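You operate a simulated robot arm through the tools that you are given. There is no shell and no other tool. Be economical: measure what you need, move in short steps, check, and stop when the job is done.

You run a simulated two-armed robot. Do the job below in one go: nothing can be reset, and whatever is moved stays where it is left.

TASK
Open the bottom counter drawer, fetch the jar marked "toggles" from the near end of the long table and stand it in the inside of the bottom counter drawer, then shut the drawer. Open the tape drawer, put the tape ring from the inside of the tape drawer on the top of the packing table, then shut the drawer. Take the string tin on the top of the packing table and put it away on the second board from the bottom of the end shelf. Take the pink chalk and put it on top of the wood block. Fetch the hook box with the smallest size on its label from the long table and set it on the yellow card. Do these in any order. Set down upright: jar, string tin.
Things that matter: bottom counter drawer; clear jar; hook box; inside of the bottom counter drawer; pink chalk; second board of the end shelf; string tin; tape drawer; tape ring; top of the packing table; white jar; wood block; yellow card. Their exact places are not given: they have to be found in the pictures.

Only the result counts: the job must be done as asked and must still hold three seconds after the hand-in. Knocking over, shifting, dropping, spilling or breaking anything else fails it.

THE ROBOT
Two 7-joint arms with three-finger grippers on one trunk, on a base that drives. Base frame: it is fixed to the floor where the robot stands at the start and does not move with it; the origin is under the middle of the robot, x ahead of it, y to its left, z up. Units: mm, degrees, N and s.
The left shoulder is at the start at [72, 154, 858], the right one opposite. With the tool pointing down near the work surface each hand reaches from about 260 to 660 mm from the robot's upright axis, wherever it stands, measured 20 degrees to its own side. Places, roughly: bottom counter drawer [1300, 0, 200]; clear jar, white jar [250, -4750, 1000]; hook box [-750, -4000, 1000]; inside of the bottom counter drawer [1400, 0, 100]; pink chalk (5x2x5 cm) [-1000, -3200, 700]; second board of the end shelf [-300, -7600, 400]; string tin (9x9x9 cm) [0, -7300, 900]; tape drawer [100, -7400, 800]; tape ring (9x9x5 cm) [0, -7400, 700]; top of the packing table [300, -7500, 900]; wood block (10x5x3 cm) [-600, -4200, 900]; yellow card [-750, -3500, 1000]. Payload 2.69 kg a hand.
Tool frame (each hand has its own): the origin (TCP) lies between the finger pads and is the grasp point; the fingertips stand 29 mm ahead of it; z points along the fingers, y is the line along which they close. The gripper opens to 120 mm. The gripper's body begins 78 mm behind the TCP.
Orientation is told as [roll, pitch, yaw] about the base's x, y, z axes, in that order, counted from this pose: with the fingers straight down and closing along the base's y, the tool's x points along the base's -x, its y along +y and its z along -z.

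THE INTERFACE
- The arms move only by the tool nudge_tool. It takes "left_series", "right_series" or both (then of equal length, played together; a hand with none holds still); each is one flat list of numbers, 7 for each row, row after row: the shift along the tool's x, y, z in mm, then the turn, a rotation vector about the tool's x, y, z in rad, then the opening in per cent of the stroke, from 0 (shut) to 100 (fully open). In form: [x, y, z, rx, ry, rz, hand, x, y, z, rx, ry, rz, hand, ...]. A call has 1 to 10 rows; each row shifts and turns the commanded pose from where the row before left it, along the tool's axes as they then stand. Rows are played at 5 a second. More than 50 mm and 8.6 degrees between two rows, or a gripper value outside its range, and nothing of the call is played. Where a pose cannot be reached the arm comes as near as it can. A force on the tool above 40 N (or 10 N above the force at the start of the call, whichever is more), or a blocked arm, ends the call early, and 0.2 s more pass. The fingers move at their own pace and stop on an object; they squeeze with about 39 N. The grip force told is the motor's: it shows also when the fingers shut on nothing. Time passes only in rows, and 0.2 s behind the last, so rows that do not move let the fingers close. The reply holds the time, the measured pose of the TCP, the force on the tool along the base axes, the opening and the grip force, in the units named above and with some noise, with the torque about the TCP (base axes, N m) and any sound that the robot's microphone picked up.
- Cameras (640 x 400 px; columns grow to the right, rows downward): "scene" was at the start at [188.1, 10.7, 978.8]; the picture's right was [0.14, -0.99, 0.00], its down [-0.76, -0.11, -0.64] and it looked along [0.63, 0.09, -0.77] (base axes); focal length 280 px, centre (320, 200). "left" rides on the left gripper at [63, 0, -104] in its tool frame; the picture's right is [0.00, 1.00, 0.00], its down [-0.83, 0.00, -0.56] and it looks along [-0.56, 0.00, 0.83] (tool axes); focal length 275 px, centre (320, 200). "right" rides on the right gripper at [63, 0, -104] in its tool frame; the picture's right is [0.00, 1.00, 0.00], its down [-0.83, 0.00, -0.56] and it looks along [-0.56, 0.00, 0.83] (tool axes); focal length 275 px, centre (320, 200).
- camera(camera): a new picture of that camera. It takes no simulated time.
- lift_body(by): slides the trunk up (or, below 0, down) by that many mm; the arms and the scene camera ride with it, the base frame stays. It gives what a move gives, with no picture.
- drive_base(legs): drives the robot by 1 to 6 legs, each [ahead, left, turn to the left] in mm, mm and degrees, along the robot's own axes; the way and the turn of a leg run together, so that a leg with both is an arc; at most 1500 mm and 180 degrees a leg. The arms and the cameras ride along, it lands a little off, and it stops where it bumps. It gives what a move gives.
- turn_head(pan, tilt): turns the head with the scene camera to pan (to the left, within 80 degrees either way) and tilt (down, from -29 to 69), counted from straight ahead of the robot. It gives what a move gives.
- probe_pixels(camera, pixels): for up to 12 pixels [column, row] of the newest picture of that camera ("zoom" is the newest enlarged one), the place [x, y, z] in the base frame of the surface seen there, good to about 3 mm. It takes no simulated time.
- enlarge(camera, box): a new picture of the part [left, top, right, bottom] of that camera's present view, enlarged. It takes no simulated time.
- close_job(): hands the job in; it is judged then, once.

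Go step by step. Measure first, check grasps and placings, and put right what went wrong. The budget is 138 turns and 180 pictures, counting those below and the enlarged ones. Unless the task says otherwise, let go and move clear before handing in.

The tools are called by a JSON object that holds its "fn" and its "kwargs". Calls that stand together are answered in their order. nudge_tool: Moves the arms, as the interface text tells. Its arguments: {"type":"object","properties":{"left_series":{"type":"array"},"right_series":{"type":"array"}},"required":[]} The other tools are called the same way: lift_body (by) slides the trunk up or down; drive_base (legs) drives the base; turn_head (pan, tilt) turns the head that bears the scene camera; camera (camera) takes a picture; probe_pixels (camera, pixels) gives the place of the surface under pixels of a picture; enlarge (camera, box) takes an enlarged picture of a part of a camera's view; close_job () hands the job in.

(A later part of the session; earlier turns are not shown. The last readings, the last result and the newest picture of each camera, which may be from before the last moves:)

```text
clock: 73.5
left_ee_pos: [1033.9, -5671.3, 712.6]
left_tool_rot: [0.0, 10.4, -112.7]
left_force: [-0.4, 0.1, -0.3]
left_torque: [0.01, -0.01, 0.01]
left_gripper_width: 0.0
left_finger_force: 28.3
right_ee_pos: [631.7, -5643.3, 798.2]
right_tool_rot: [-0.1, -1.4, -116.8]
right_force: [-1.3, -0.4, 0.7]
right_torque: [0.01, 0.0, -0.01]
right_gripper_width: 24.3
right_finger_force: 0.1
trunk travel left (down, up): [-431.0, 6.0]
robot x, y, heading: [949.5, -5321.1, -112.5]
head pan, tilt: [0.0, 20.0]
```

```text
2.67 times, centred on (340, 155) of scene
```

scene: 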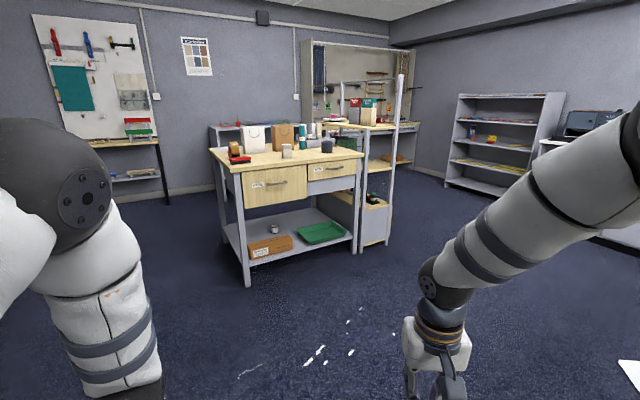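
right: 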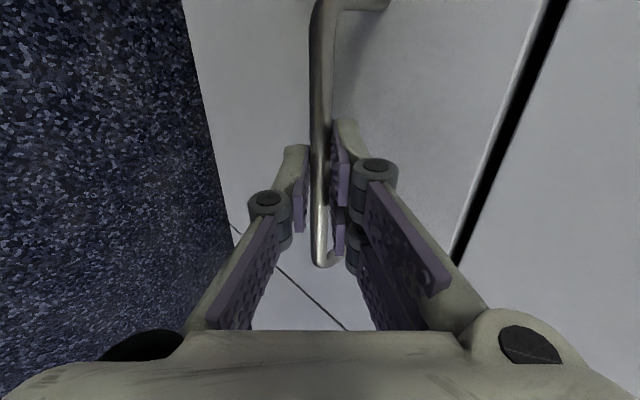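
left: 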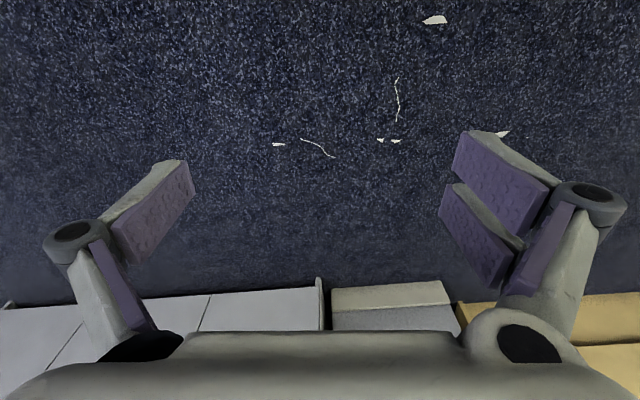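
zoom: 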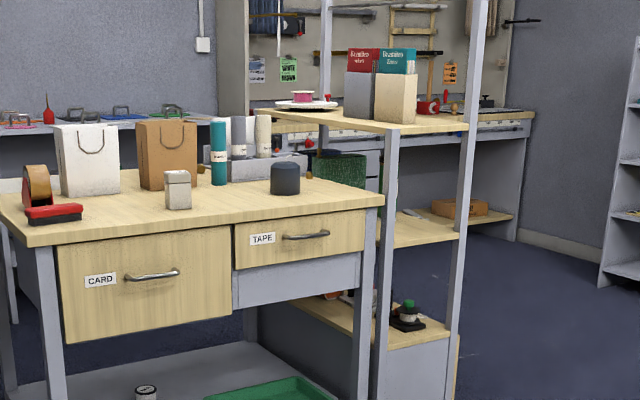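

The packing table shows a TAPE drawer and tin candidates at zoom (285,178) and (178,190), with the post-framed end shelf beside it. I'll measure these.

{"fn": "probe_pixels", "kwargs": {"camera": "zoom", "pixels": [[285, 168], [178, 180], [305, 236], [250, 255], [340, 225], [285, 185], [378, 195], [415, 232], [415, 335], [430, 122], [405, 320], [240, 235]]}}

{"fn": "enlarge", "kwargs": {"camera": "scene", "box": [340, 100, 430, 260]}}

{"fn": "enlarge", "kwargs": {"camera": "scene", "box": [265, 115, 365, 180]}}

```text
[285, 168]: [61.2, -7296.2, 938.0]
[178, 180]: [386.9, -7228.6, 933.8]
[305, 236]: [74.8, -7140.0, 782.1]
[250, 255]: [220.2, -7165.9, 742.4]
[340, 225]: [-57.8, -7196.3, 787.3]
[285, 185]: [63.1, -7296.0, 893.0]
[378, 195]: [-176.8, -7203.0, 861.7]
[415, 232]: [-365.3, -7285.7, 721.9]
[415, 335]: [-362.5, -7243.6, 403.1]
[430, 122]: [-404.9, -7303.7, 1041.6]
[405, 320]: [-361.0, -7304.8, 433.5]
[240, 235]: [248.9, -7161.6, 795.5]
```

```text
2.50 times, centred on (385, 180) of scene
```

zoom: 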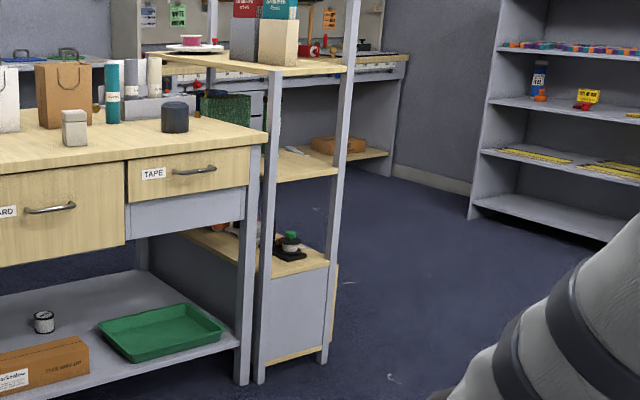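

```text
6.15 times, centred on (315, 148) of scene
```

zoom: 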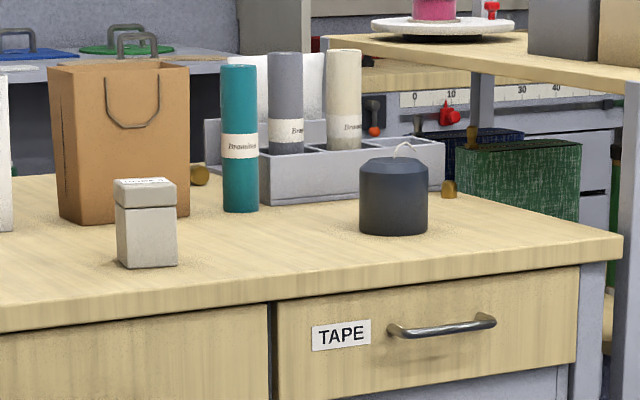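

The string tin is the dark cylinder with a string at about [61,-7320]. Shelf boards sit at z≈403, 722 and 1041, so 403 is the second one. The tape handle is at [75,-7140,782] and the front faces heading -83.8°. I'll turn the right tool to the handle-grasp pose and drive up.

{"fn": "nudge_tool", "kwargs": {"right_series": [0, 0, 0, 0, 0, 0.149, 20, 0, 0, 0, 0, 0, 0.149, 20, 0, 0, 0, 0, 0, 0.149, 20, 0, 0, 0, 0, 0, 0.149, 20, 0, 0, 0, 0, 0, 0.149, 20, 0, 0, 0, 0, 0, 0.149, 20, 0, 0, 0, 0, 0, 0.149, 20, 0, 0, 0, 0, 0, 0.149, 20, 0, 0, 0, 0, 0, 0.149, 20, 0, 0, 0, 0, 0, 0.149, 20]}}

{"fn": "nudge_tool", "kwargs": {"right_series": [0, 18, 4, -0.131, 0, 0, 25, 0, 18, 7, -0.131, 0, 0, 25, 0, 17, 10, -0.131, 0, 0, 25, 0, 16, 12, -0.131, 0, 0, 25, 0, 15, 13, -0.131, 0, 0, 25, 0, 14, 14, -0.131, 0, 0, 25, 0, 0, 0, 0, 0, 0, 25]}}

{"fn": "drive_base", "kwargs": {"legs": [[0, 0, 28.7], [600, -904, 0], [300, 0, 0]]}}

{"fn": "turn_head", "kwargs": {"pan": -10, "tilt": 35}}

{"fn": "camera", "kwargs": {"camera": "scene"}}

```text
clock: 75.7
left_ee_pos: [1034.5, -5670.6, 711.5]
left_tool_rot: [0.1, 10.4, -112.8]
left_force: [-1.1, 0.7, 0.5]
left_torque: [0.01, 0.0, -0.01]
left_gripper_width: 0.0
left_finger_force: 28.6
right_ee_pos: [630.7, -5643.9, 797.3]
right_tool_rot: [1.5, -0.2, 157.7]
right_force: [0.2, -0.4, -0.4]
right_torque: [-0.02, -0.01, 0.0]
right_gripper_width: 24.1
right_finger_force: 0.0
trunk travel left (down, up): [-431.0, 6.0]
robot x, y, heading: [948.1, -5321.9, -112.8]
head pan, tilt: [0.0, 20.0]
```

```text
clock: 77.3
left_ee_pos: [1034.7, -5670.5, 712.3]
left_tool_rot: [-0.1, 10.3, -112.8]
left_force: [0.3, -0.5, 0.4]
left_torque: [-0.02, -0.01, 0.01]
left_gripper_width: 0.0
left_finger_force: 28.8
right_ee_pos: [585.9, -5749.8, 776.3]
right_tool_rot: [46.7, -0.2, 157.7]
right_force: [0.0, 0.3, 0.5]
right_torque: [0.01, 0.01, 0.02]
right_gripper_width: 30.1
right_finger_force: 0.0
trunk travel left (down, up): [-431.0, 6.0]
robot x, y, heading: [948.0, -5317.0, -112.6]
head pan, tilt: [0.0, 20.0]
```

```text
clock: 87.7
left_ee_pos: [386.6, -6574.5, 711.1]
left_tool_rot: [-0.1, 10.4, -83.8]
left_force: [0.1, 0.2, -0.7]
left_torque: [0.01, 0.03, 0.03]
left_gripper_width: 0.0
left_finger_force: 28.5
right_ee_pos: [34.4, -6859.6, 776.0]
right_tool_rot: [46.5, -0.2, -173.2]
right_force: [-1.4, -1.3, -0.1]
right_torque: [-0.01, 0.04, 0.0]
right_gripper_width: 30.1
right_finger_force: 0.1
trunk travel left (down, up): [-431.0, 6.0]
robot x, y, heading: [139.8, -6310.8, -83.6]
head pan, tilt: [0.0, 20.0]
```

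```text
clock: 88.4
left_ee_pos: [386.5, -6575.2, 711.7]
left_tool_rot: [0.1, 10.3, -83.8]
left_force: [-1.1, -0.1, 0.0]
left_torque: [-0.04, 0.0, 0.0]
left_gripper_width: 0.1
left_finger_force: 28.0
right_ee_pos: [32.8, -6859.1, 775.6]
right_tool_rot: [46.5, -0.1, -173.2]
right_force: [0.1, 0.0, 0.4]
right_torque: [0.0, 0.01, -0.01]
right_gripper_width: 30.0
right_finger_force: 0.1
trunk travel left (down, up): [-431.0, 6.0]
robot x, y, heading: [145.6, -6309.7, -83.8]
head pan, tilt: [-10.0, 35.0]
```

```text
147 pictures are left
```

scene: 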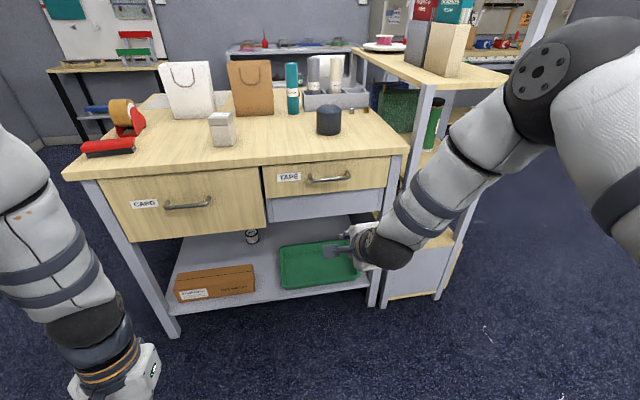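

I'm in front of the table, facing it. I'll measure the tape handle (308–350,178), the drawer front, the tin and the table top.

{"fn": "probe_pixels", "kwargs": {"camera": "scene", "pixels": [[312, 180], [320, 180], [329, 179], [338, 178], [347, 176], [329, 190], [385, 165], [300, 157], [328, 108], [328, 130], [360, 130], [270, 180]]}}

{"fn": "enlarge", "kwargs": {"camera": "scene", "box": [260, 90, 420, 230]}}

```text
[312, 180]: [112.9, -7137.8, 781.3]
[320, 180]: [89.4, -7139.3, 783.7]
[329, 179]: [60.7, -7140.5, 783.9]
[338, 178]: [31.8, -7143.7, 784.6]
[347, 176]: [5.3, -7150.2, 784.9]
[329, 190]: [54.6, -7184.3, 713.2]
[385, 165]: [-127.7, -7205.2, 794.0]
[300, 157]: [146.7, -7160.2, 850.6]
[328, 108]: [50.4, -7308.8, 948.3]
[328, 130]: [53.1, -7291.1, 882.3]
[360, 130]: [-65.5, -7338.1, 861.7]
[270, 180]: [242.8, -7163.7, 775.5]
```

```text
2.86 times, centred on (340, 160) of scene
```

zoom: 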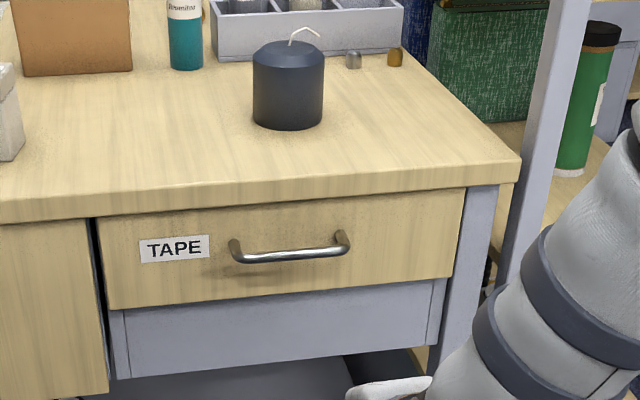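

The bar's centre is [58,-7140,783] and the table top is at z≈862. I'll drive 180 mm ahead, then bring the tool to the approach point.

{"fn": "drive_base", "kwargs": {"legs": [[180, 0, 0]]}}

{"fn": "nudge_tool", "kwargs": {"right_series": [-2, 30, -10, 0, 0, 0, 25, -2, 37, 20, 0, 0, 0, 25, 0, 0, 0, 0, 0, 0, 25]}}

{"fn": "camera", "kwargs": {"camera": "right"}}

```text
clock: 89.9
left_ee_pos: [406.9, -6752.2, 711.9]
left_tool_rot: [0.0, 10.5, -83.7]
left_force: [0.2, -0.4, 0.1]
left_torque: [0.02, 0.03, -0.01]
left_gripper_width: 0.0
left_finger_force: 28.6
right_ee_pos: [51.8, -7038.0, 776.3]
right_tool_rot: [46.5, -0.2, -173.2]
right_force: [-0.6, -0.8, 0.7]
right_torque: [0.02, 0.01, 0.01]
right_gripper_width: 30.0
right_finger_force: 0.1
trunk travel left (down, up): [-431.0, 6.0]
robot x, y, heading: [157.7, -6485.1, -83.5]
head pan, tilt: [-10.0, 35.0]
```

```text
clock: 90.7
left_ee_pos: [406.4, -6751.1, 713.2]
left_tool_rot: [0.0, 10.3, -83.7]
left_force: [0.7, -0.1, -0.2]
left_torque: [0.01, 0.0, 0.03]
left_gripper_width: 0.1
left_finger_force: 28.5
right_ee_pos: [53.9, -7091.2, 818.4]
right_tool_rot: [46.5, -0.2, -173.2]
right_force: [0.2, 0.1, -0.4]
right_torque: [-0.02, -0.02, -0.02]
right_gripper_width: 30.0
right_finger_force: 0.1
trunk travel left (down, up): [-431.0, 6.0]
robot x, y, heading: [156.8, -6488.9, -83.8]
head pan, tilt: [-10.0, 35.0]
```

```text
145 pictures are left
```

right: 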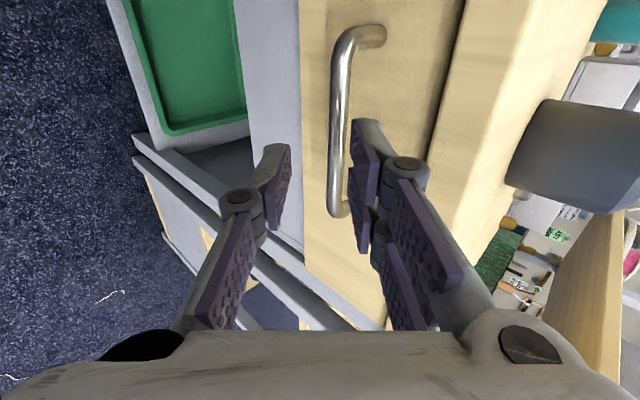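

The bar is 60 mm ahead and 8 mm to +y. I'll correct, advance and close.

{"fn": "nudge_tool", "kwargs": {"right_series": [0, 8, 10, 0, 0, 0, 25, 0, 0, 20, 0, 0, 0, 25, 0, 0, 20, 0, 0, 0, 25, 0, 0, 0, 0, 0, 0, 0, 0, 0, 0, 0, 0, 0, 0, 0, 0, 0, 0, 0, 0, 0]}}

{"fn": "camera", "kwargs": {"camera": "right"}}

```text
clock: 92.1
left_ee_pos: [405.9, -6752.2, 712.2]
left_tool_rot: [0.0, 10.2, -83.7]
left_force: [0.5, -0.3, -1.1]
left_torque: [-0.01, -0.02, 0.01]
left_gripper_width: 0.0
left_finger_force: 28.3
right_ee_pos: [60.2, -7131.5, 791.2]
right_tool_rot: [46.8, -0.2, -173.2]
right_force: [1.6, -2.7, 13.4]
right_torque: [-0.17, -0.86, -0.8]
right_gripper_width: 11.5
right_finger_force: 38.3
trunk travel left (down, up): [-431.0, 6.0]
robot x, y, heading: [162.1, -6486.9, -83.8]
head pan, tilt: [-10.0, 35.0]
```

```text
144 pictures are left
```

right: 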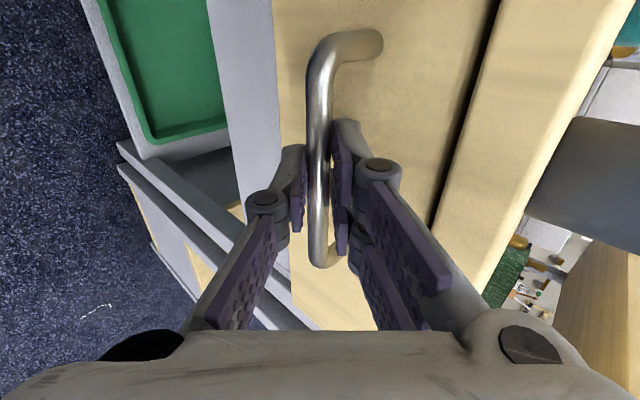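

The handle is gripped. I'll pull the drawer out by driving back 190 mm.

{"fn": "drive_base", "kwargs": {"legs": [[-190, 0, 0]]}}

{"fn": "camera", "kwargs": {"camera": "scene"}}

```text
clock: 93.7
left_ee_pos: [384.4, -6562.6, 713.1]
left_tool_rot: [0.1, 10.3, -83.7]
left_force: [0.2, 0.5, -1.5]
left_torque: [0.0, 0.0, 0.01]
left_gripper_width: 0.0
left_finger_force: 28.7
right_ee_pos: [39.8, -6942.2, 791.0]
right_tool_rot: [46.8, -0.2, -173.1]
right_force: [-5.8, 0.1, 24.2]
right_torque: [-0.3, -0.87, -0.81]
right_gripper_width: 11.3
right_finger_force: 38.1
trunk travel left (down, up): [-431.0, 6.0]
robot x, y, heading: [137.1, -6299.5, -83.5]
head pan, tilt: [-10.0, 35.0]
```

```text
143 pictures are left
```

scene: 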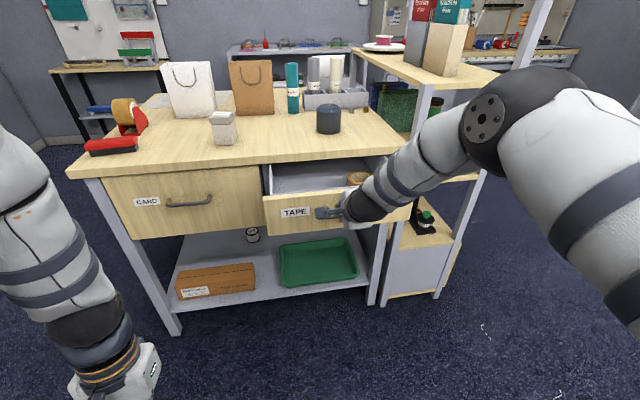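

The drawer is open and the tape ring shows at (357,178). I'll let go, back off, and raise and re-point the tool down.

{"fn": "nudge_tool", "kwargs": {"right_series": [0, 0, 0, 0, 0, 0, 30, 0, 0, 0, 0, 0, 0, 30, 0, 0, -30, 0, 0, 0, 30, 0, 0, -40, 0, 0, 0, 30, 0, 5, -45, 0, 0, 0, 30, 0, 15, -30, 0.14, 0, 0, 30, 0, 10, -30, 0.14, 0, 0, 30, 0, 10, -20, 0.14, 0, 0, 60, 0, 0, -20, 0.14, 0, 0, 60, 0, 0, 0, 0.14, 0, 0, 60]}}

{"fn": "camera", "kwargs": {"camera": "scene"}}

{"fn": "enlarge", "kwargs": {"camera": "scene", "box": [240, 100, 440, 240]}}

```text
clock: 95.9
left_ee_pos: [384.7, -6563.3, 711.3]
left_tool_rot: [0.1, 10.3, -83.7]
left_force: [0.4, -0.1, -0.1]
left_torque: [-0.02, -0.02, -0.02]
left_gripper_width: 0.0
left_finger_force: 29.0
right_ee_pos: [27.0, -6835.2, 973.4]
right_tool_rot: [6.4, -0.3, -173.2]
right_force: [-0.1, -0.7, 0.5]
right_torque: [0.01, -0.01, -0.01]
right_gripper_width: 71.7
right_finger_force: 0.1
trunk travel left (down, up): [-431.0, 6.0]
robot x, y, heading: [142.9, -6296.4, -83.6]
head pan, tilt: [-10.0, 35.0]
```

```text
142 pictures are left
```

scene: 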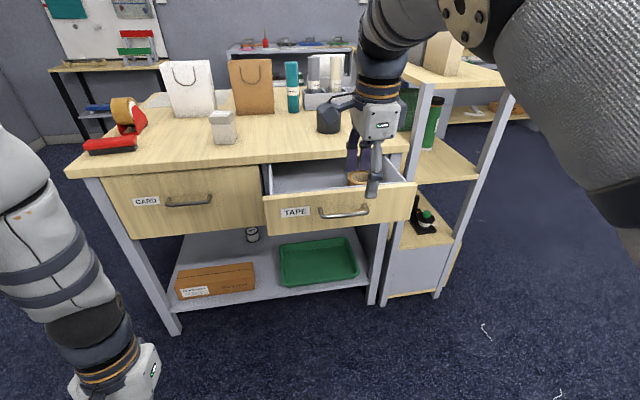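

```text
2.86 times, centred on (340, 170) of scene
```

zoom: 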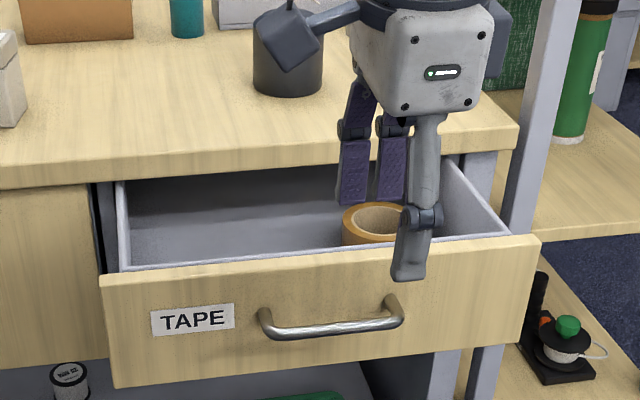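

The ring is at zoom (375,222), partly hidden by a finger. I'll look with the right wrist camera and measure it.

{"fn": "camera", "kwargs": {"camera": "right"}}

{"fn": "probe_pixels", "kwargs": {"camera": "zoom", "pixels": [[346, 215], [375, 204], [365, 232], [375, 238], [300, 220], [200, 240], [480, 200], [465, 215], [200, 210], [420, 250], [345, 240], [375, 222]]}}

```text
140 pictures are left
```

right: 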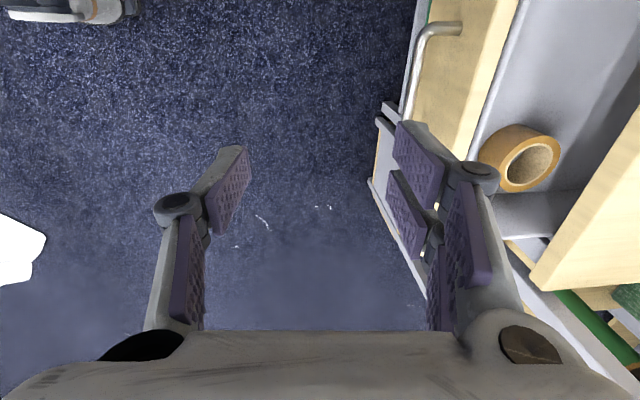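

```text
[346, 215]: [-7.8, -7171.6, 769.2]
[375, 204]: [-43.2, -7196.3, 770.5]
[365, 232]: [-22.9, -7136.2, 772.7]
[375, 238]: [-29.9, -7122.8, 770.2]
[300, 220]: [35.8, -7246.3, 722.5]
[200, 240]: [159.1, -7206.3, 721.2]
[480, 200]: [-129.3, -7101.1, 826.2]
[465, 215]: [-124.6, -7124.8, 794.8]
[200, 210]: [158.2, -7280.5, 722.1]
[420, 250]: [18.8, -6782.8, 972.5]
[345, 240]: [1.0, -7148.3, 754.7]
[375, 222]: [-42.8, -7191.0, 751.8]
```

{"fn": "probe_pixels", "kwargs": {"camera": "right", "pixels": [[503, 175], [557, 150], [545, 140], [525, 190], [512, 155], [552, 175], [531, 165], [480, 165], [560, 215], [600, 100], [490, 100], [575, 230]]}}

{"fn": "enlarge", "kwargs": {"camera": "right", "box": [440, 90, 600, 230]}}

```text
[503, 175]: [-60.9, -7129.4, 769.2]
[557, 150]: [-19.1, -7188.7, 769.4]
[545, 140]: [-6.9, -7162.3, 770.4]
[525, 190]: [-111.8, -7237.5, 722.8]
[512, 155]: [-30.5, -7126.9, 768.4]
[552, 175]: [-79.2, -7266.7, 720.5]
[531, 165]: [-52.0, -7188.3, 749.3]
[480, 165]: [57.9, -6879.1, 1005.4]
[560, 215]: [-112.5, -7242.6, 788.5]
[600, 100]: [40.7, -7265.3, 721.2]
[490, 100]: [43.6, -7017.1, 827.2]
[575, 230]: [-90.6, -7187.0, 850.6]
```

```text
2.86 times, centred on (520, 160) of right
```

zoom: 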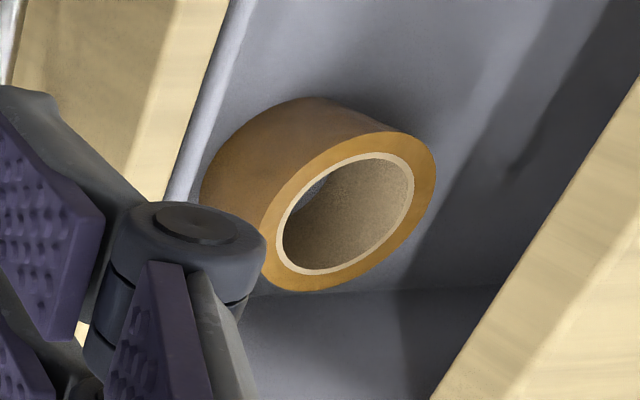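

The ring's centre is about [-46,-7167], top z 770, drawer floor 722, and its rear lies just under the table edge. I'll turn the right hand back to lateral closing with a forward tilt, and move the base over.

{"fn": "nudge_tool", "kwargs": {"right_series": [0, 0, 0, 0.11, 0, 0, 93, 0, 0, 0, 0, 0, -0.149, 93, 0, 0, 0, 0, 0, -0.149, 93, 0, 0, 0, 0, 0, -0.149, 93, 0, 0, 0, 0, 0, -0.149, 93, 0, 0, 0, 0, 0, -0.149, 93, 0, 0, 0, 0, 0, -0.149, 93, 0, 0, 0, 0, 0, -0.149, 93, 0, 0, 0, 0, 0, -0.149, 93, 0, 0, 0, 0, 0, -0.149, 93]}}

{"fn": "nudge_tool", "kwargs": {"right_series": [0, 0, 0, 0, 0, -0.149, 93, 0, 0, 0, 0, 0, -0.08, 93, 0, 0, 0, 0, -0.14, 0, 93, 0, 0, 0, 0, -0.14, 0, 93, 0, 0, 0, 0, -0.14, 0, 93]}}

{"fn": "drive_base", "kwargs": {"legs": [[200, -105, 0]]}}

{"fn": "camera", "kwargs": {"camera": "right"}}

```text
clock: 98.1
left_ee_pos: [385.0, -6564.1, 712.4]
left_tool_rot: [0.1, 10.3, -83.6]
left_force: [0.5, -0.5, 0.2]
left_torque: [0.02, 0.03, 0.02]
left_gripper_width: 0.0
left_finger_force: 27.9
right_ee_pos: [26.9, -6834.1, 974.7]
right_tool_rot: [-0.1, -0.3, -96.2]
right_force: [0.2, -0.6, 0.7]
right_torque: [-0.02, 0.02, -0.01]
right_gripper_width: 111.6
right_finger_force: 0.1
trunk travel left (down, up): [-431.0, 6.0]
robot x, y, heading: [140.7, -6297.7, -83.6]
head pan, tilt: [-10.0, 35.0]
```

```text
clock: 99.3
left_ee_pos: [386.5, -6562.7, 713.0]
left_tool_rot: [0.0, 10.4, -83.6]
left_force: [0.0, 0.3, 0.3]
left_torque: [0.02, -0.04, 0.01]
left_gripper_width: 0.0
left_finger_force: 28.5
right_ee_pos: [27.8, -6833.5, 973.8]
right_tool_rot: [-0.2, -24.4, -83.1]
right_force: [0.3, 0.5, -0.3]
right_torque: [0.03, 0.03, 0.02]
right_gripper_width: 111.6
right_finger_force: 0.0
trunk travel left (down, up): [-431.0, 6.0]
robot x, y, heading: [137.6, -6301.7, -83.6]
head pan, tilt: [-10.0, 35.0]
```

```text
clock: 101.0
left_ee_pos: [301.8, -6774.2, 712.0]
left_tool_rot: [0.0, 10.4, -83.9]
left_force: [0.0, -0.3, 0.5]
left_torque: [0.02, 0.0, 0.01]
left_gripper_width: 0.0
left_finger_force: 27.9
right_ee_pos: [-58.4, -7043.7, 974.1]
right_tool_rot: [-0.2, -24.4, -83.3]
right_force: [-0.6, -0.4, -0.9]
right_torque: [0.0, -0.04, 0.02]
right_gripper_width: 111.6
right_finger_force: 0.1
trunk travel left (down, up): [-431.0, 6.0]
robot x, y, heading: [59.1, -6502.2, -84.1]
head pan, tilt: [-10.0, 35.0]
```

```text
138 pictures are left
```

right: 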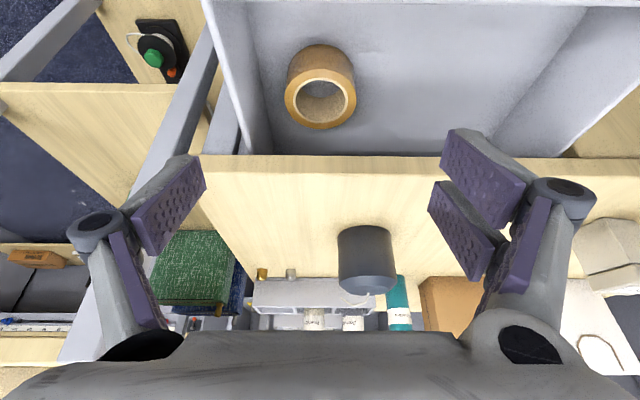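

The ring is clearly seen at (320,100). I'll measure its rim.

{"fn": "probe_pixels", "kwargs": {"camera": "right", "pixels": [[289, 97], [352, 97], [320, 125], [320, 77], [250, 80], [320, 160], [320, 170], [266, 120]]}}

```text
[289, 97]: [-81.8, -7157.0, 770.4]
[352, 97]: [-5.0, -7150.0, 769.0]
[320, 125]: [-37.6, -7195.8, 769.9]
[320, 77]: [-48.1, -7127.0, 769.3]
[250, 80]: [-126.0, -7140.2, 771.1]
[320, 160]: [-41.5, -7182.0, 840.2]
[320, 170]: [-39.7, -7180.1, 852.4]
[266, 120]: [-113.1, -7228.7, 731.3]
```

The ring's centre is [-43,-7161]. I'll cut the tilt to 15° so the camera clears the drawer front, go forward 113 mm, then partway down.

{"fn": "nudge_tool", "kwargs": {"right_series": [0, 2, 0, 0, 0.082, 0, 93, 0, 0, 0, 0, 0.082, 0, 93, -36.4, 0, 9.8, 0, 0, 0, 93, -36.4, 0, 9.8, 0, 0, 0, 93, -36.4, 0, 9.8, 0, 0, 0, 93, 11.5, 0, 42.7, 0, 0, 0, 93, 11.5, 0, 42.7, 0, 0, 0, 93, 11.5, 0, 42.7, 0, 0, 0, 93, 11.5, 0, 42.7, 0, 0, 0, 93, 0, 0, 0, 0, 0, 0, 93]}}

{"fn": "camera", "kwargs": {"camera": "right"}}

```text
clock: 103.2
left_ee_pos: [303.2, -6773.8, 711.8]
left_tool_rot: [0.0, 10.3, -84.0]
left_force: [0.0, 0.4, 0.5]
left_torque: [0.02, -0.01, -0.04]
left_gripper_width: 0.0
left_finger_force: 28.4
right_ee_pos: [-44.6, -7133.7, 797.0]
right_tool_rot: [-0.2, -15.0, -83.4]
right_force: [0.5, -0.9, 0.8]
right_torque: [0.0, 0.01, 0.0]
right_gripper_width: 111.6
right_finger_force: 0.1
right hand out of reach, approached as far as the arm can: row 5
trunk travel left (down, up): [-431.0, 6.0]
robot x, y, heading: [57.1, -6507.0, -83.9]
head pan, tilt: [-10.0, 35.0]
```

```text
137 pictures are left
```

right: 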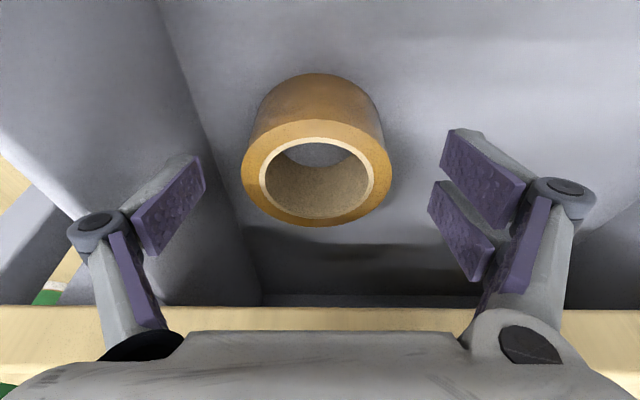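

The ring is centred between the fingers. I'll move forward 22 and down 40, then close.

{"fn": "nudge_tool", "kwargs": {"right_series": [-5.5, 0, 22, 0, 0, 0, 93, -5.5, 0, 22, 0, 0, 0, 93, 0, 0, 0, 0, 0, 0, 60, 0, 0, 0, 0, 0, 0, 60, 0, 0, 0, 0, 0, 0, 60]}}

{"fn": "camera", "kwargs": {"camera": "right"}}

```text
clock: 104.4
left_ee_pos: [301.2, -6772.6, 711.7]
left_tool_rot: [0.0, 10.3, -83.9]
left_force: [-0.2, -0.3, 0.0]
left_torque: [-0.03, -0.02, 0.03]
left_gripper_width: 0.0
left_finger_force: 28.5
right_ee_pos: [-45.7, -7139.5, 758.5]
right_tool_rot: [-0.2, -14.9, -83.4]
right_force: [-0.3, 0.2, -0.1]
right_torque: [-0.09, 0.02, -0.03]
right_gripper_width: 83.8
right_finger_force: 39.1
right hand out of reach, approached as far as the arm can: row 1, 2
trunk travel left (down, up): [-431.0, 6.0]
robot x, y, heading: [55.8, -6506.0, -84.1]
head pan, tilt: [-10.0, 35.0]
```

```text
136 pictures are left
```

right: 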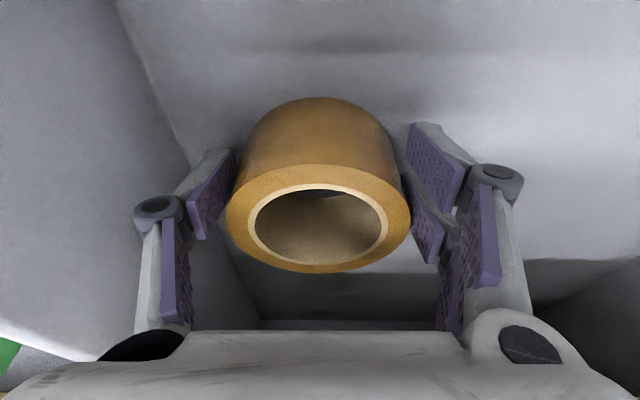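

The arm stopped short, so the grip is about 20 mm off the ring's centre. I'll open, drive the base 20 mm ahead and re-grip.

{"fn": "nudge_tool", "kwargs": {"right_series": [0, 0, 0, 0, 0, 0, 93, 0, 0, 0, 0, 0, 0, 93]}}

{"fn": "drive_base", "kwargs": {"legs": [[20, 0, 0]]}}

{"fn": "camera", "kwargs": {"camera": "right"}}

```text
clock: 105.0
left_ee_pos: [301.8, -6773.8, 712.4]
left_tool_rot: [-0.1, 10.3, -83.8]
left_force: [-0.3, -0.2, 0.8]
left_torque: [0.02, -0.03, 0.02]
left_gripper_width: 0.0
left_finger_force: 28.4
right_ee_pos: [-46.6, -7140.0, 760.2]
right_tool_rot: [-0.2, -14.9, -83.4]
right_force: [1.3, 0.2, -0.3]
right_torque: [-0.02, -0.02, 0.02]
right_gripper_width: 111.3
right_finger_force: 0.2
trunk travel left (down, up): [-431.0, 6.0]
robot x, y, heading: [55.1, -6511.7, -83.6]
head pan, tilt: [-10.0, 35.0]
```

```text
clock: 105.8
left_ee_pos: [304.0, -6792.9, 712.6]
left_tool_rot: [0.0, 10.4, -84.0]
left_force: [0.8, -0.1, 1.0]
left_torque: [0.02, 0.01, -0.02]
left_gripper_width: 0.2
left_finger_force: 28.3
right_ee_pos: [-44.3, -7158.7, 759.6]
right_tool_rot: [-0.2, -14.9, -83.4]
right_force: [0.5, -0.4, -0.2]
right_torque: [0.0, -0.03, 0.03]
right_gripper_width: 111.6
right_finger_force: 0.1
trunk travel left (down, up): [-431.0, 6.0]
robot x, y, heading: [56.7, -6529.8, -83.9]
head pan, tilt: [-10.0, 35.0]
```

```text
135 pictures are left
```

right: 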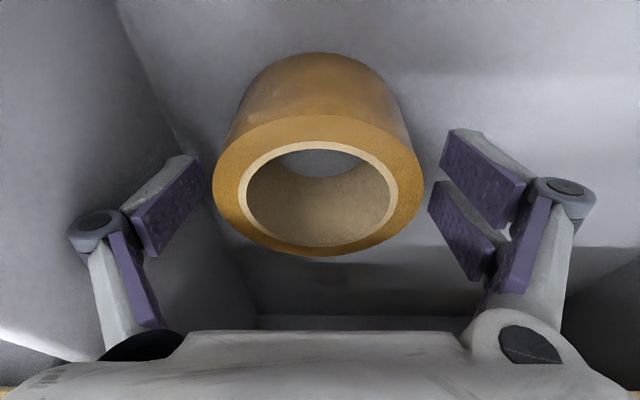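

Now it's centred. I'll close, lift 20 mm, then drive back 45 mm to clear the table edge.

{"fn": "nudge_tool", "kwargs": {"right_series": [0, 0, 0, 0, 0, 0, 60, 0, 0, 0, 0, 0, 0, 60, 0, 0, 0, 0, 0, 0, 60, -5, 0, -19, 0, 0, 0, 60, 0, 0, 0, 0, 0, 0, 60]}}

{"fn": "drive_base", "kwargs": {"legs": [[-48, 0, 0]]}}

{"fn": "nudge_tool", "kwargs": {"right_series": [-8, 0, -48, 0, 0, 0, 60, -8, 0, -48, 0, 0, 0, 60, -8, 0, -48, 0, 0, 0, 60]}}

{"fn": "camera", "kwargs": {"camera": "right"}}

{"fn": "camera", "kwargs": {"camera": "scene"}}

```text
clock: 107.0
left_ee_pos: [304.6, -6792.4, 711.8]
left_tool_rot: [0.0, 10.4, -83.8]
left_force: [0.8, 0.6, 0.1]
left_torque: [0.01, 0.0, 0.0]
left_gripper_width: 0.0
left_finger_force: 28.3
right_ee_pos: [-44.3, -7158.8, 780.4]
right_tool_rot: [-0.2, -14.9, -83.3]
right_force: [0.4, 1.1, -1.2]
right_torque: [0.0, 0.01, 0.04]
right_gripper_width: 84.7
right_finger_force: 38.7
trunk travel left (down, up): [-431.0, 6.0]
robot x, y, heading: [62.6, -6526.2, -84.0]
head pan, tilt: [-10.0, 35.0]
```

```text
clock: 107.9
left_ee_pos: [298.7, -6745.2, 712.7]
left_tool_rot: [0.0, 10.3, -83.8]
left_force: [0.2, 1.8, -0.2]
left_torque: [0.0, 0.01, 0.02]
left_gripper_width: 0.2
left_finger_force: 28.5
right_ee_pos: [-50.0, -7110.2, 779.8]
right_tool_rot: [-0.2, -15.0, -83.4]
right_force: [0.2, 0.3, -0.4]
right_torque: [-0.03, -0.01, -0.01]
right_gripper_width: 84.9
right_finger_force: 39.0
trunk travel left (down, up): [-431.0, 6.0]
robot x, y, heading: [53.5, -6481.1, -84.0]
head pan, tilt: [-10.0, 35.0]
```

```text
clock: 108.7
left_ee_pos: [298.2, -6746.2, 711.8]
left_tool_rot: [0.0, 10.3, -83.8]
left_force: [0.1, 1.0, -0.5]
left_torque: [-0.07, 0.0, -0.01]
left_gripper_width: 0.2
left_finger_force: 28.6
right_ee_pos: [-50.4, -7095.7, 925.4]
right_tool_rot: [-0.3, -14.9, -83.4]
right_force: [-0.7, 0.2, -1.3]
right_torque: [-0.01, -0.03, 0.01]
right_gripper_width: 84.6
right_finger_force: 39.1
trunk travel left (down, up): [-431.0, 6.0]
robot x, y, heading: [50.9, -6483.3, -84.1]
head pan, tilt: [-10.0, 35.0]
```

```text
134 pictures are left
```

right: 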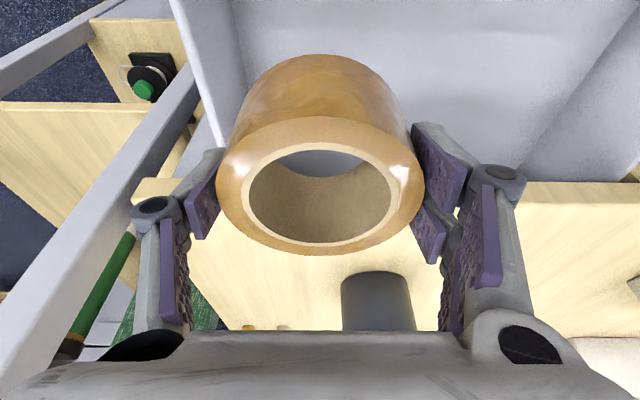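

```text
133 pictures are left
```

scene: 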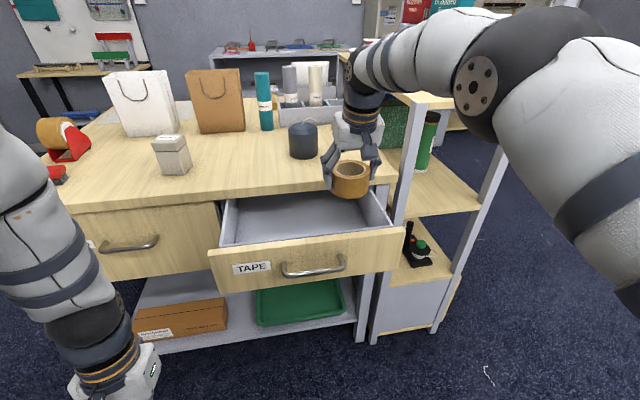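

The ring is held and level, with the finger bottoms clear. I'll shift left 259 mm in front of the table, then go forward to a free spot near [225,-7215].

{"fn": "drive_base", "kwargs": {"legs": [[0, 259, 0], [100, 0, 0]]}}

{"fn": "camera", "kwargs": {"camera": "right"}}

{"fn": "camera", "kwargs": {"camera": "scene"}}

```text
clock: 112.0
left_ee_pos: [568.6, -6815.4, 712.5]
left_tool_rot: [-0.1, 10.4, -83.8]
left_force: [0.1, 0.0, 0.7]
left_torque: [0.0, 0.0, 0.02]
left_gripper_width: 0.0
left_finger_force: 28.6
right_ee_pos: [218.6, -7169.9, 925.2]
right_tool_rot: [-0.1, -14.9, -83.3]
right_force: [0.2, -0.4, -1.9]
right_torque: [0.04, 0.0, -0.02]
right_gripper_width: 84.6
right_finger_force: 38.9
trunk travel left (down, up): [-431.0, 6.0]
robot x, y, heading: [319.4, -6548.6, -83.7]
head pan, tilt: [-10.0, 35.0]
```

```text
132 pictures are left
```

right: 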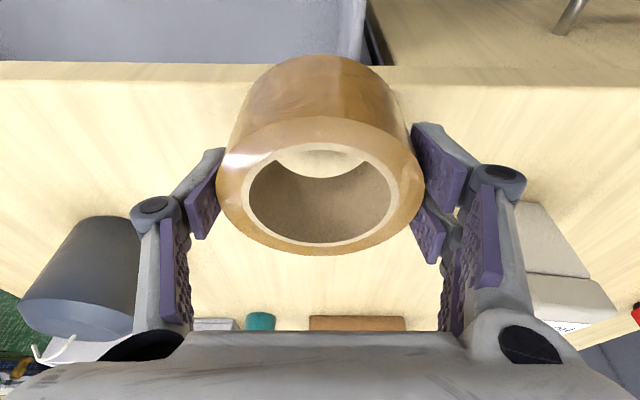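

```text
131 pictures are left
```

scene: 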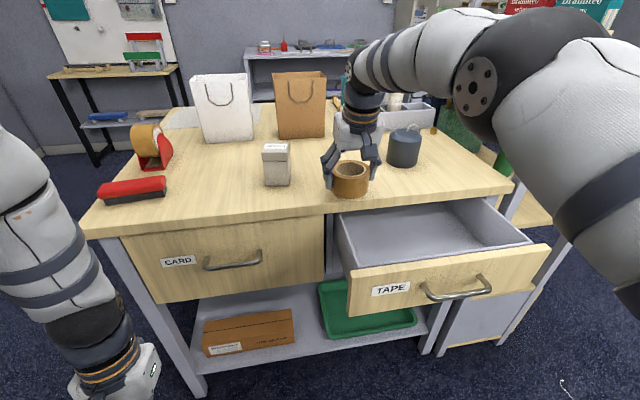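

I'll move forward 38 mm with the arm and lower until the ring rests on the top.

{"fn": "nudge_tool", "kwargs": {"right_series": [-36.7, 0, 9.8, 0, 0, 0, 60, 3.1, 0, 11.6, 0, 0, 0, 60, 3.1, 0, 11.6, 0, 0, 0, 60, 0, 0, 0, 0, 0, 0, 60]}}

{"fn": "camera", "kwargs": {"camera": "scene"}}

{"fn": "enlarge", "kwargs": {"camera": "scene", "box": [290, 120, 420, 220]}}

```text
clock: 113.0
left_ee_pos: [568.1, -6815.5, 712.5]
left_tool_rot: [0.0, 10.3, -83.8]
left_force: [0.4, -0.6, -0.8]
left_torque: [-0.02, 0.02, 0.02]
left_gripper_width: 0.1
left_finger_force: 28.2
right_ee_pos: [221.0, -7186.0, 900.6]
right_tool_rot: [-0.3, -15.0, -83.4]
right_force: [0.1, -0.1, -0.4]
right_torque: [-0.02, -0.02, 0.01]
right_gripper_width: 84.4
right_finger_force: 39.0
right hand out of reach, approached as far as the arm can: row 1
trunk travel left (down, up): [-431.0, 6.0]
robot x, y, heading: [323.8, -6550.6, -83.8]
head pan, tilt: [-10.0, 35.0]
```

```text
130 pictures are left
```

scene: 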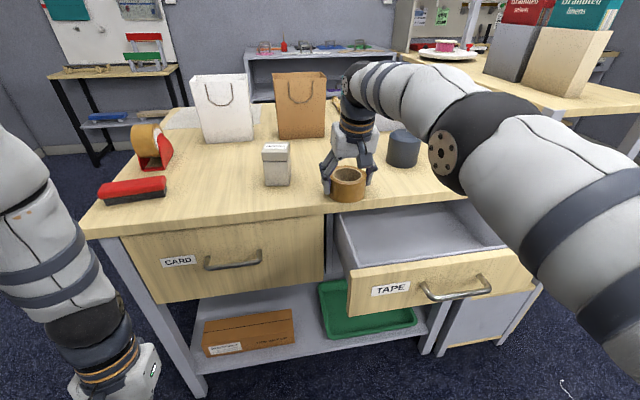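

```text
4.00 times, centred on (355, 170) of scene
```

zoom: 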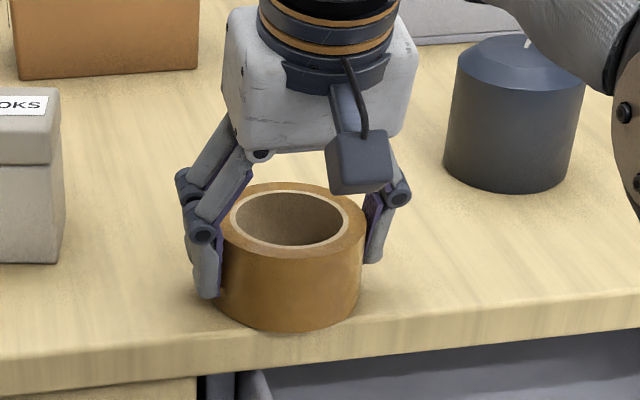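

The ring sits only just inside the front edge, so I'll raise it slightly and drive 32 mm further ahead.

{"fn": "nudge_tool", "kwargs": {"right_series": [-2, 0, -8, 0, 0, 0, 60]}}

{"fn": "drive_base", "kwargs": {"legs": [[32, 0, 0]]}}

{"fn": "nudge_tool", "kwargs": {"right_series": [2, 0, 8, 0, 0, 0, 60, 1, 0, 3, 0, 0, 0, 60, 0, 0, 0, 0, 0, 0, 60]}}

{"fn": "enlarge", "kwargs": {"camera": "scene", "box": [290, 120, 420, 220]}}

```text
clock: 113.4
left_ee_pos: [568.4, -6816.2, 711.8]
left_tool_rot: [0.0, 10.3, -83.8]
left_force: [-0.1, -0.3, 0.2]
left_torque: [0.02, -0.01, -0.01]
left_gripper_width: 0.0
left_finger_force: 28.6
right_ee_pos: [220.2, -7186.9, 909.7]
right_tool_rot: [0.0, -15.0, -83.3]
right_force: [0.2, 0.5, -1.1]
right_torque: [0.0, 0.0, -0.03]
right_gripper_width: 84.7
right_finger_force: 38.9
trunk travel left (down, up): [-431.0, 6.0]
robot x, y, heading: [320.5, -6552.7, -83.8]
head pan, tilt: [-10.0, 35.0]
```

```text
clock: 114.3
left_ee_pos: [571.5, -6847.6, 710.6]
left_tool_rot: [0.0, 10.3, -83.8]
left_force: [-0.3, -0.5, -0.1]
left_torque: [0.05, -0.03, -0.01]
left_gripper_width: 0.0
left_finger_force: 28.5
right_ee_pos: [223.9, -7218.5, 908.2]
right_tool_rot: [-0.3, -14.8, -83.3]
right_force: [0.9, -0.1, -1.8]
right_torque: [0.03, -0.04, -0.04]
right_gripper_width: 84.6
right_finger_force: 38.6
trunk travel left (down, up): [-431.0, 6.0]
robot x, y, heading: [326.1, -6583.5, -83.7]
head pan, tilt: [-10.0, 35.0]
```

```text
clock: 115.1
left_ee_pos: [571.9, -6847.8, 712.8]
left_tool_rot: [0.0, 10.3, -83.9]
left_force: [-0.9, -0.7, -0.7]
left_torque: [-0.02, 0.0, -0.01]
left_gripper_width: 0.0
left_finger_force: 28.5
right_ee_pos: [225.6, -7217.2, 899.9]
right_tool_rot: [-0.3, -15.2, -83.3]
right_force: [-2.2, -1.4, 6.4]
right_torque: [0.19, 0.18, 0.06]
right_gripper_width: 84.6
right_finger_force: 38.3
trunk travel left (down, up): [-431.0, 6.0]
robot x, y, heading: [326.7, -6582.4, -83.9]
head pan, tilt: [-10.0, 35.0]
```

```text
4.00 times, centred on (355, 170) of scene
```

zoom: 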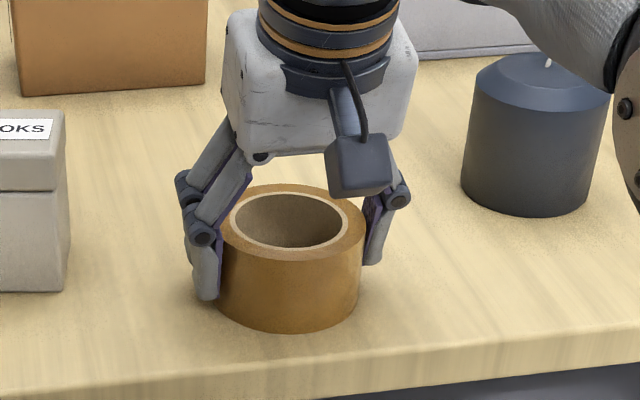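

Contact is made (6 N) and the ring is well inside the edge. I'll release and withdraw up and back.

{"fn": "nudge_tool", "kwargs": {"right_series": [0, 0, 0, 0, 0, 0, 90, 0, 0, 0, 0, 0, 0, 90, 0, 0, -30, 0, 0, 0, 90, 5, 0, -40, 0, 0, 0, 90, 20, 0, -40, 0, 0, 0, 90]}}

{"fn": "camera", "kwargs": {"camera": "right"}}

```text
clock: 116.3
left_ee_pos: [570.0, -6846.8, 714.0]
left_tool_rot: [0.0, 10.2, -83.7]
left_force: [-0.2, -0.9, -0.1]
left_torque: [0.0, 0.0, -0.02]
left_gripper_width: 0.1
left_finger_force: 28.1
right_ee_pos: [218.7, -7165.0, 999.4]
right_tool_rot: [-0.3, -15.2, -83.3]
right_force: [0.7, -0.4, -0.6]
right_torque: [0.0, 0.01, -0.02]
right_gripper_width: 107.9
right_finger_force: 0.1
trunk travel left (down, up): [-431.0, 6.0]
robot x, y, heading: [326.1, -6581.1, -83.7]
head pan, tilt: [-10.0, 35.0]
```

```text
127 pictures are left
```

right: 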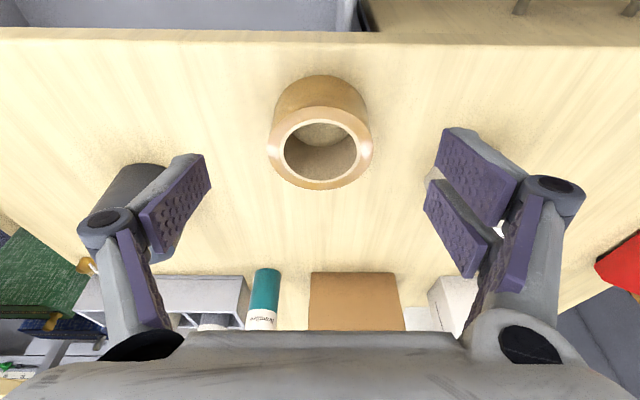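

The ring stands on the table. Now I'll shut the drawer: back off, shift right, and lower the closed fist in front of the handle.

{"fn": "drive_base", "kwargs": {"legs": [[-290, 0, 0], [0, -157, 0]]}}

{"fn": "nudge_tool", "kwargs": {"right_series": [12.5, 0, 43, 0, 0, 0, 0, 12.5, 0, 43, 0, 0, 0, 0, 12.5, 0, 43, 0, 0, 0, 0, 12.5, 0, 43, 0, 0, 0, 0, 12.5, 0, 43, 0, 0, 0, 0, 0, 0, 0, 0, 0, 0, 0]}}

{"fn": "camera", "kwargs": {"camera": "right"}}

{"fn": "camera", "kwargs": {"camera": "scene"}}

```text
clock: 119.7
left_ee_pos: [383.2, -6575.3, 713.0]
left_tool_rot: [0.1, 10.3, -83.7]
left_force: [-0.1, -0.6, -0.1]
left_torque: [0.03, 0.01, 0.01]
left_gripper_width: 0.2
left_finger_force: 28.1
right_ee_pos: [30.9, -6894.0, 997.6]
right_tool_rot: [-0.3, -15.0, -83.2]
right_force: [0.0, -0.2, -1.3]
right_torque: [-0.02, -0.02, 0.01]
right_gripper_width: 108.1
right_finger_force: 0.0
trunk travel left (down, up): [-431.0, 6.0]
robot x, y, heading: [138.3, -6310.6, -83.5]
head pan, tilt: [-10.0, 35.0]
```

```text
clock: 121.1
left_ee_pos: [384.0, -6574.8, 710.6]
left_tool_rot: [0.0, 10.3, -83.7]
left_force: [-0.4, 0.7, -0.1]
left_torque: [-0.01, 0.02, 0.0]
left_gripper_width: 0.0
left_finger_force: 29.1
right_ee_pos: [29.4, -6888.6, 774.1]
right_tool_rot: [-0.3, -15.1, -83.1]
right_force: [-0.4, -0.5, -0.6]
right_torque: [0.01, 0.0, 0.0]
right_gripper_width: 0.0
right_finger_force: 28.2
trunk travel left (down, up): [-431.0, 6.0]
robot x, y, heading: [138.8, -6310.6, -83.5]
head pan, tilt: [-10.0, 35.0]
```

```text
126 pictures are left
```

right: 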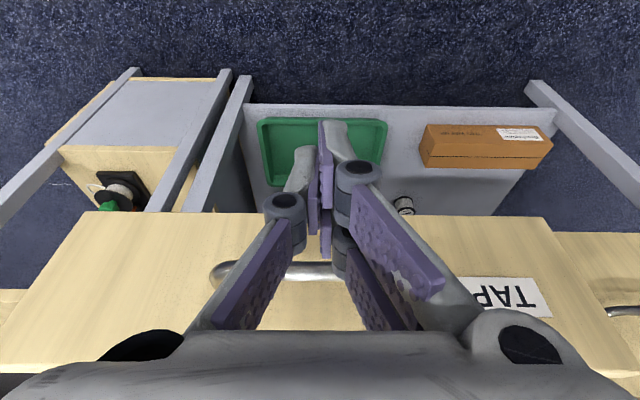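

```text
125 pictures are left
```

scene: 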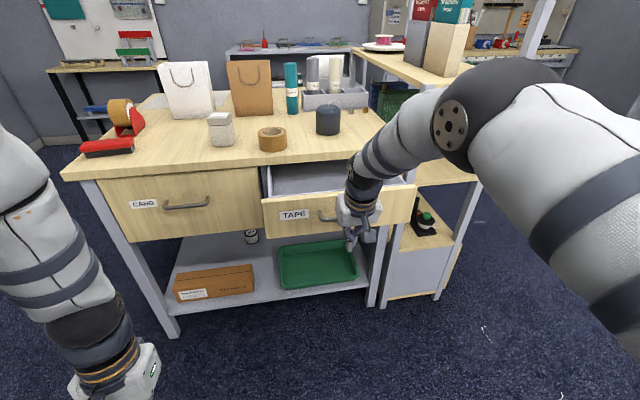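

The closed fingers are just in front of the bar. I'll push by driving 220 mm ahead.

{"fn": "drive_base", "kwargs": {"legs": [[220, 0, 0]]}}

{"fn": "camera", "kwargs": {"camera": "scene"}}

```text
clock: 122.8
left_ee_pos: [408.1, -6793.9, 711.7]
left_tool_rot: [0.0, 10.3, -83.7]
left_force: [0.4, -0.4, 0.1]
left_torque: [0.01, 0.05, -0.02]
left_gripper_width: 0.0
left_finger_force: 28.1
right_ee_pos: [53.0, -7107.9, 773.3]
right_tool_rot: [-0.1, -14.9, -83.3]
right_force: [0.6, -0.5, -0.8]
right_torque: [0.0, 0.01, 0.02]
right_gripper_width: 0.0
right_finger_force: 29.1
trunk travel left (down, up): [-431.0, 6.0]
robot x, y, heading: [158.3, -6531.5, -83.6]
head pan, tilt: [-10.0, 35.0]
```

```text
124 pictures are left
```

scene: 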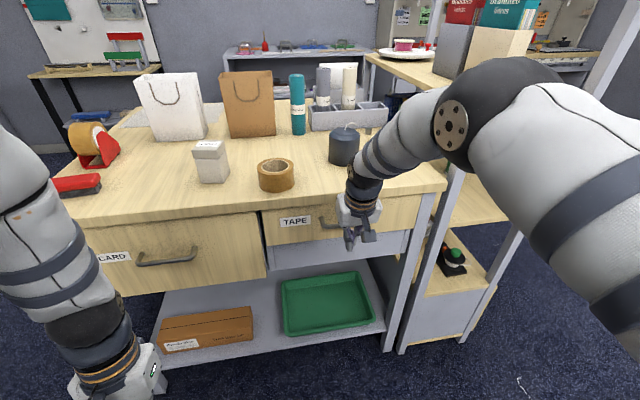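

It looks nearly shut, so I'll compare the TAPE front's depth with the CARD front.

{"fn": "probe_pixels", "kwargs": {"camera": "scene", "pixels": [[285, 235], [310, 232], [400, 215], [250, 225], [240, 240], [225, 230], [326, 222], [322, 222]]}}

{"fn": "enlarge", "kwargs": {"camera": "scene", "box": [230, 170, 450, 280]}}

```text
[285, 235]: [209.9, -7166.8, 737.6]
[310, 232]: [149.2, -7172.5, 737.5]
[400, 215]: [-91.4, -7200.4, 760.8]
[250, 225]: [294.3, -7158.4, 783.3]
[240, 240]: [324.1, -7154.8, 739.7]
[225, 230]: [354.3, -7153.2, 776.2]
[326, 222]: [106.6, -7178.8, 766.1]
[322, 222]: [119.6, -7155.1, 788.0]
```

```text
2.91 times, centred on (340, 225) of scene
```

zoom: 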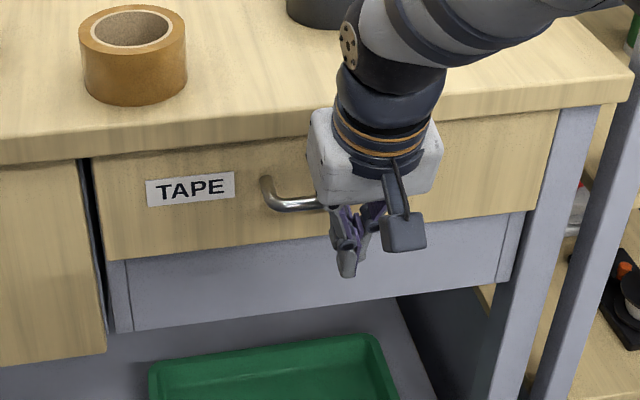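

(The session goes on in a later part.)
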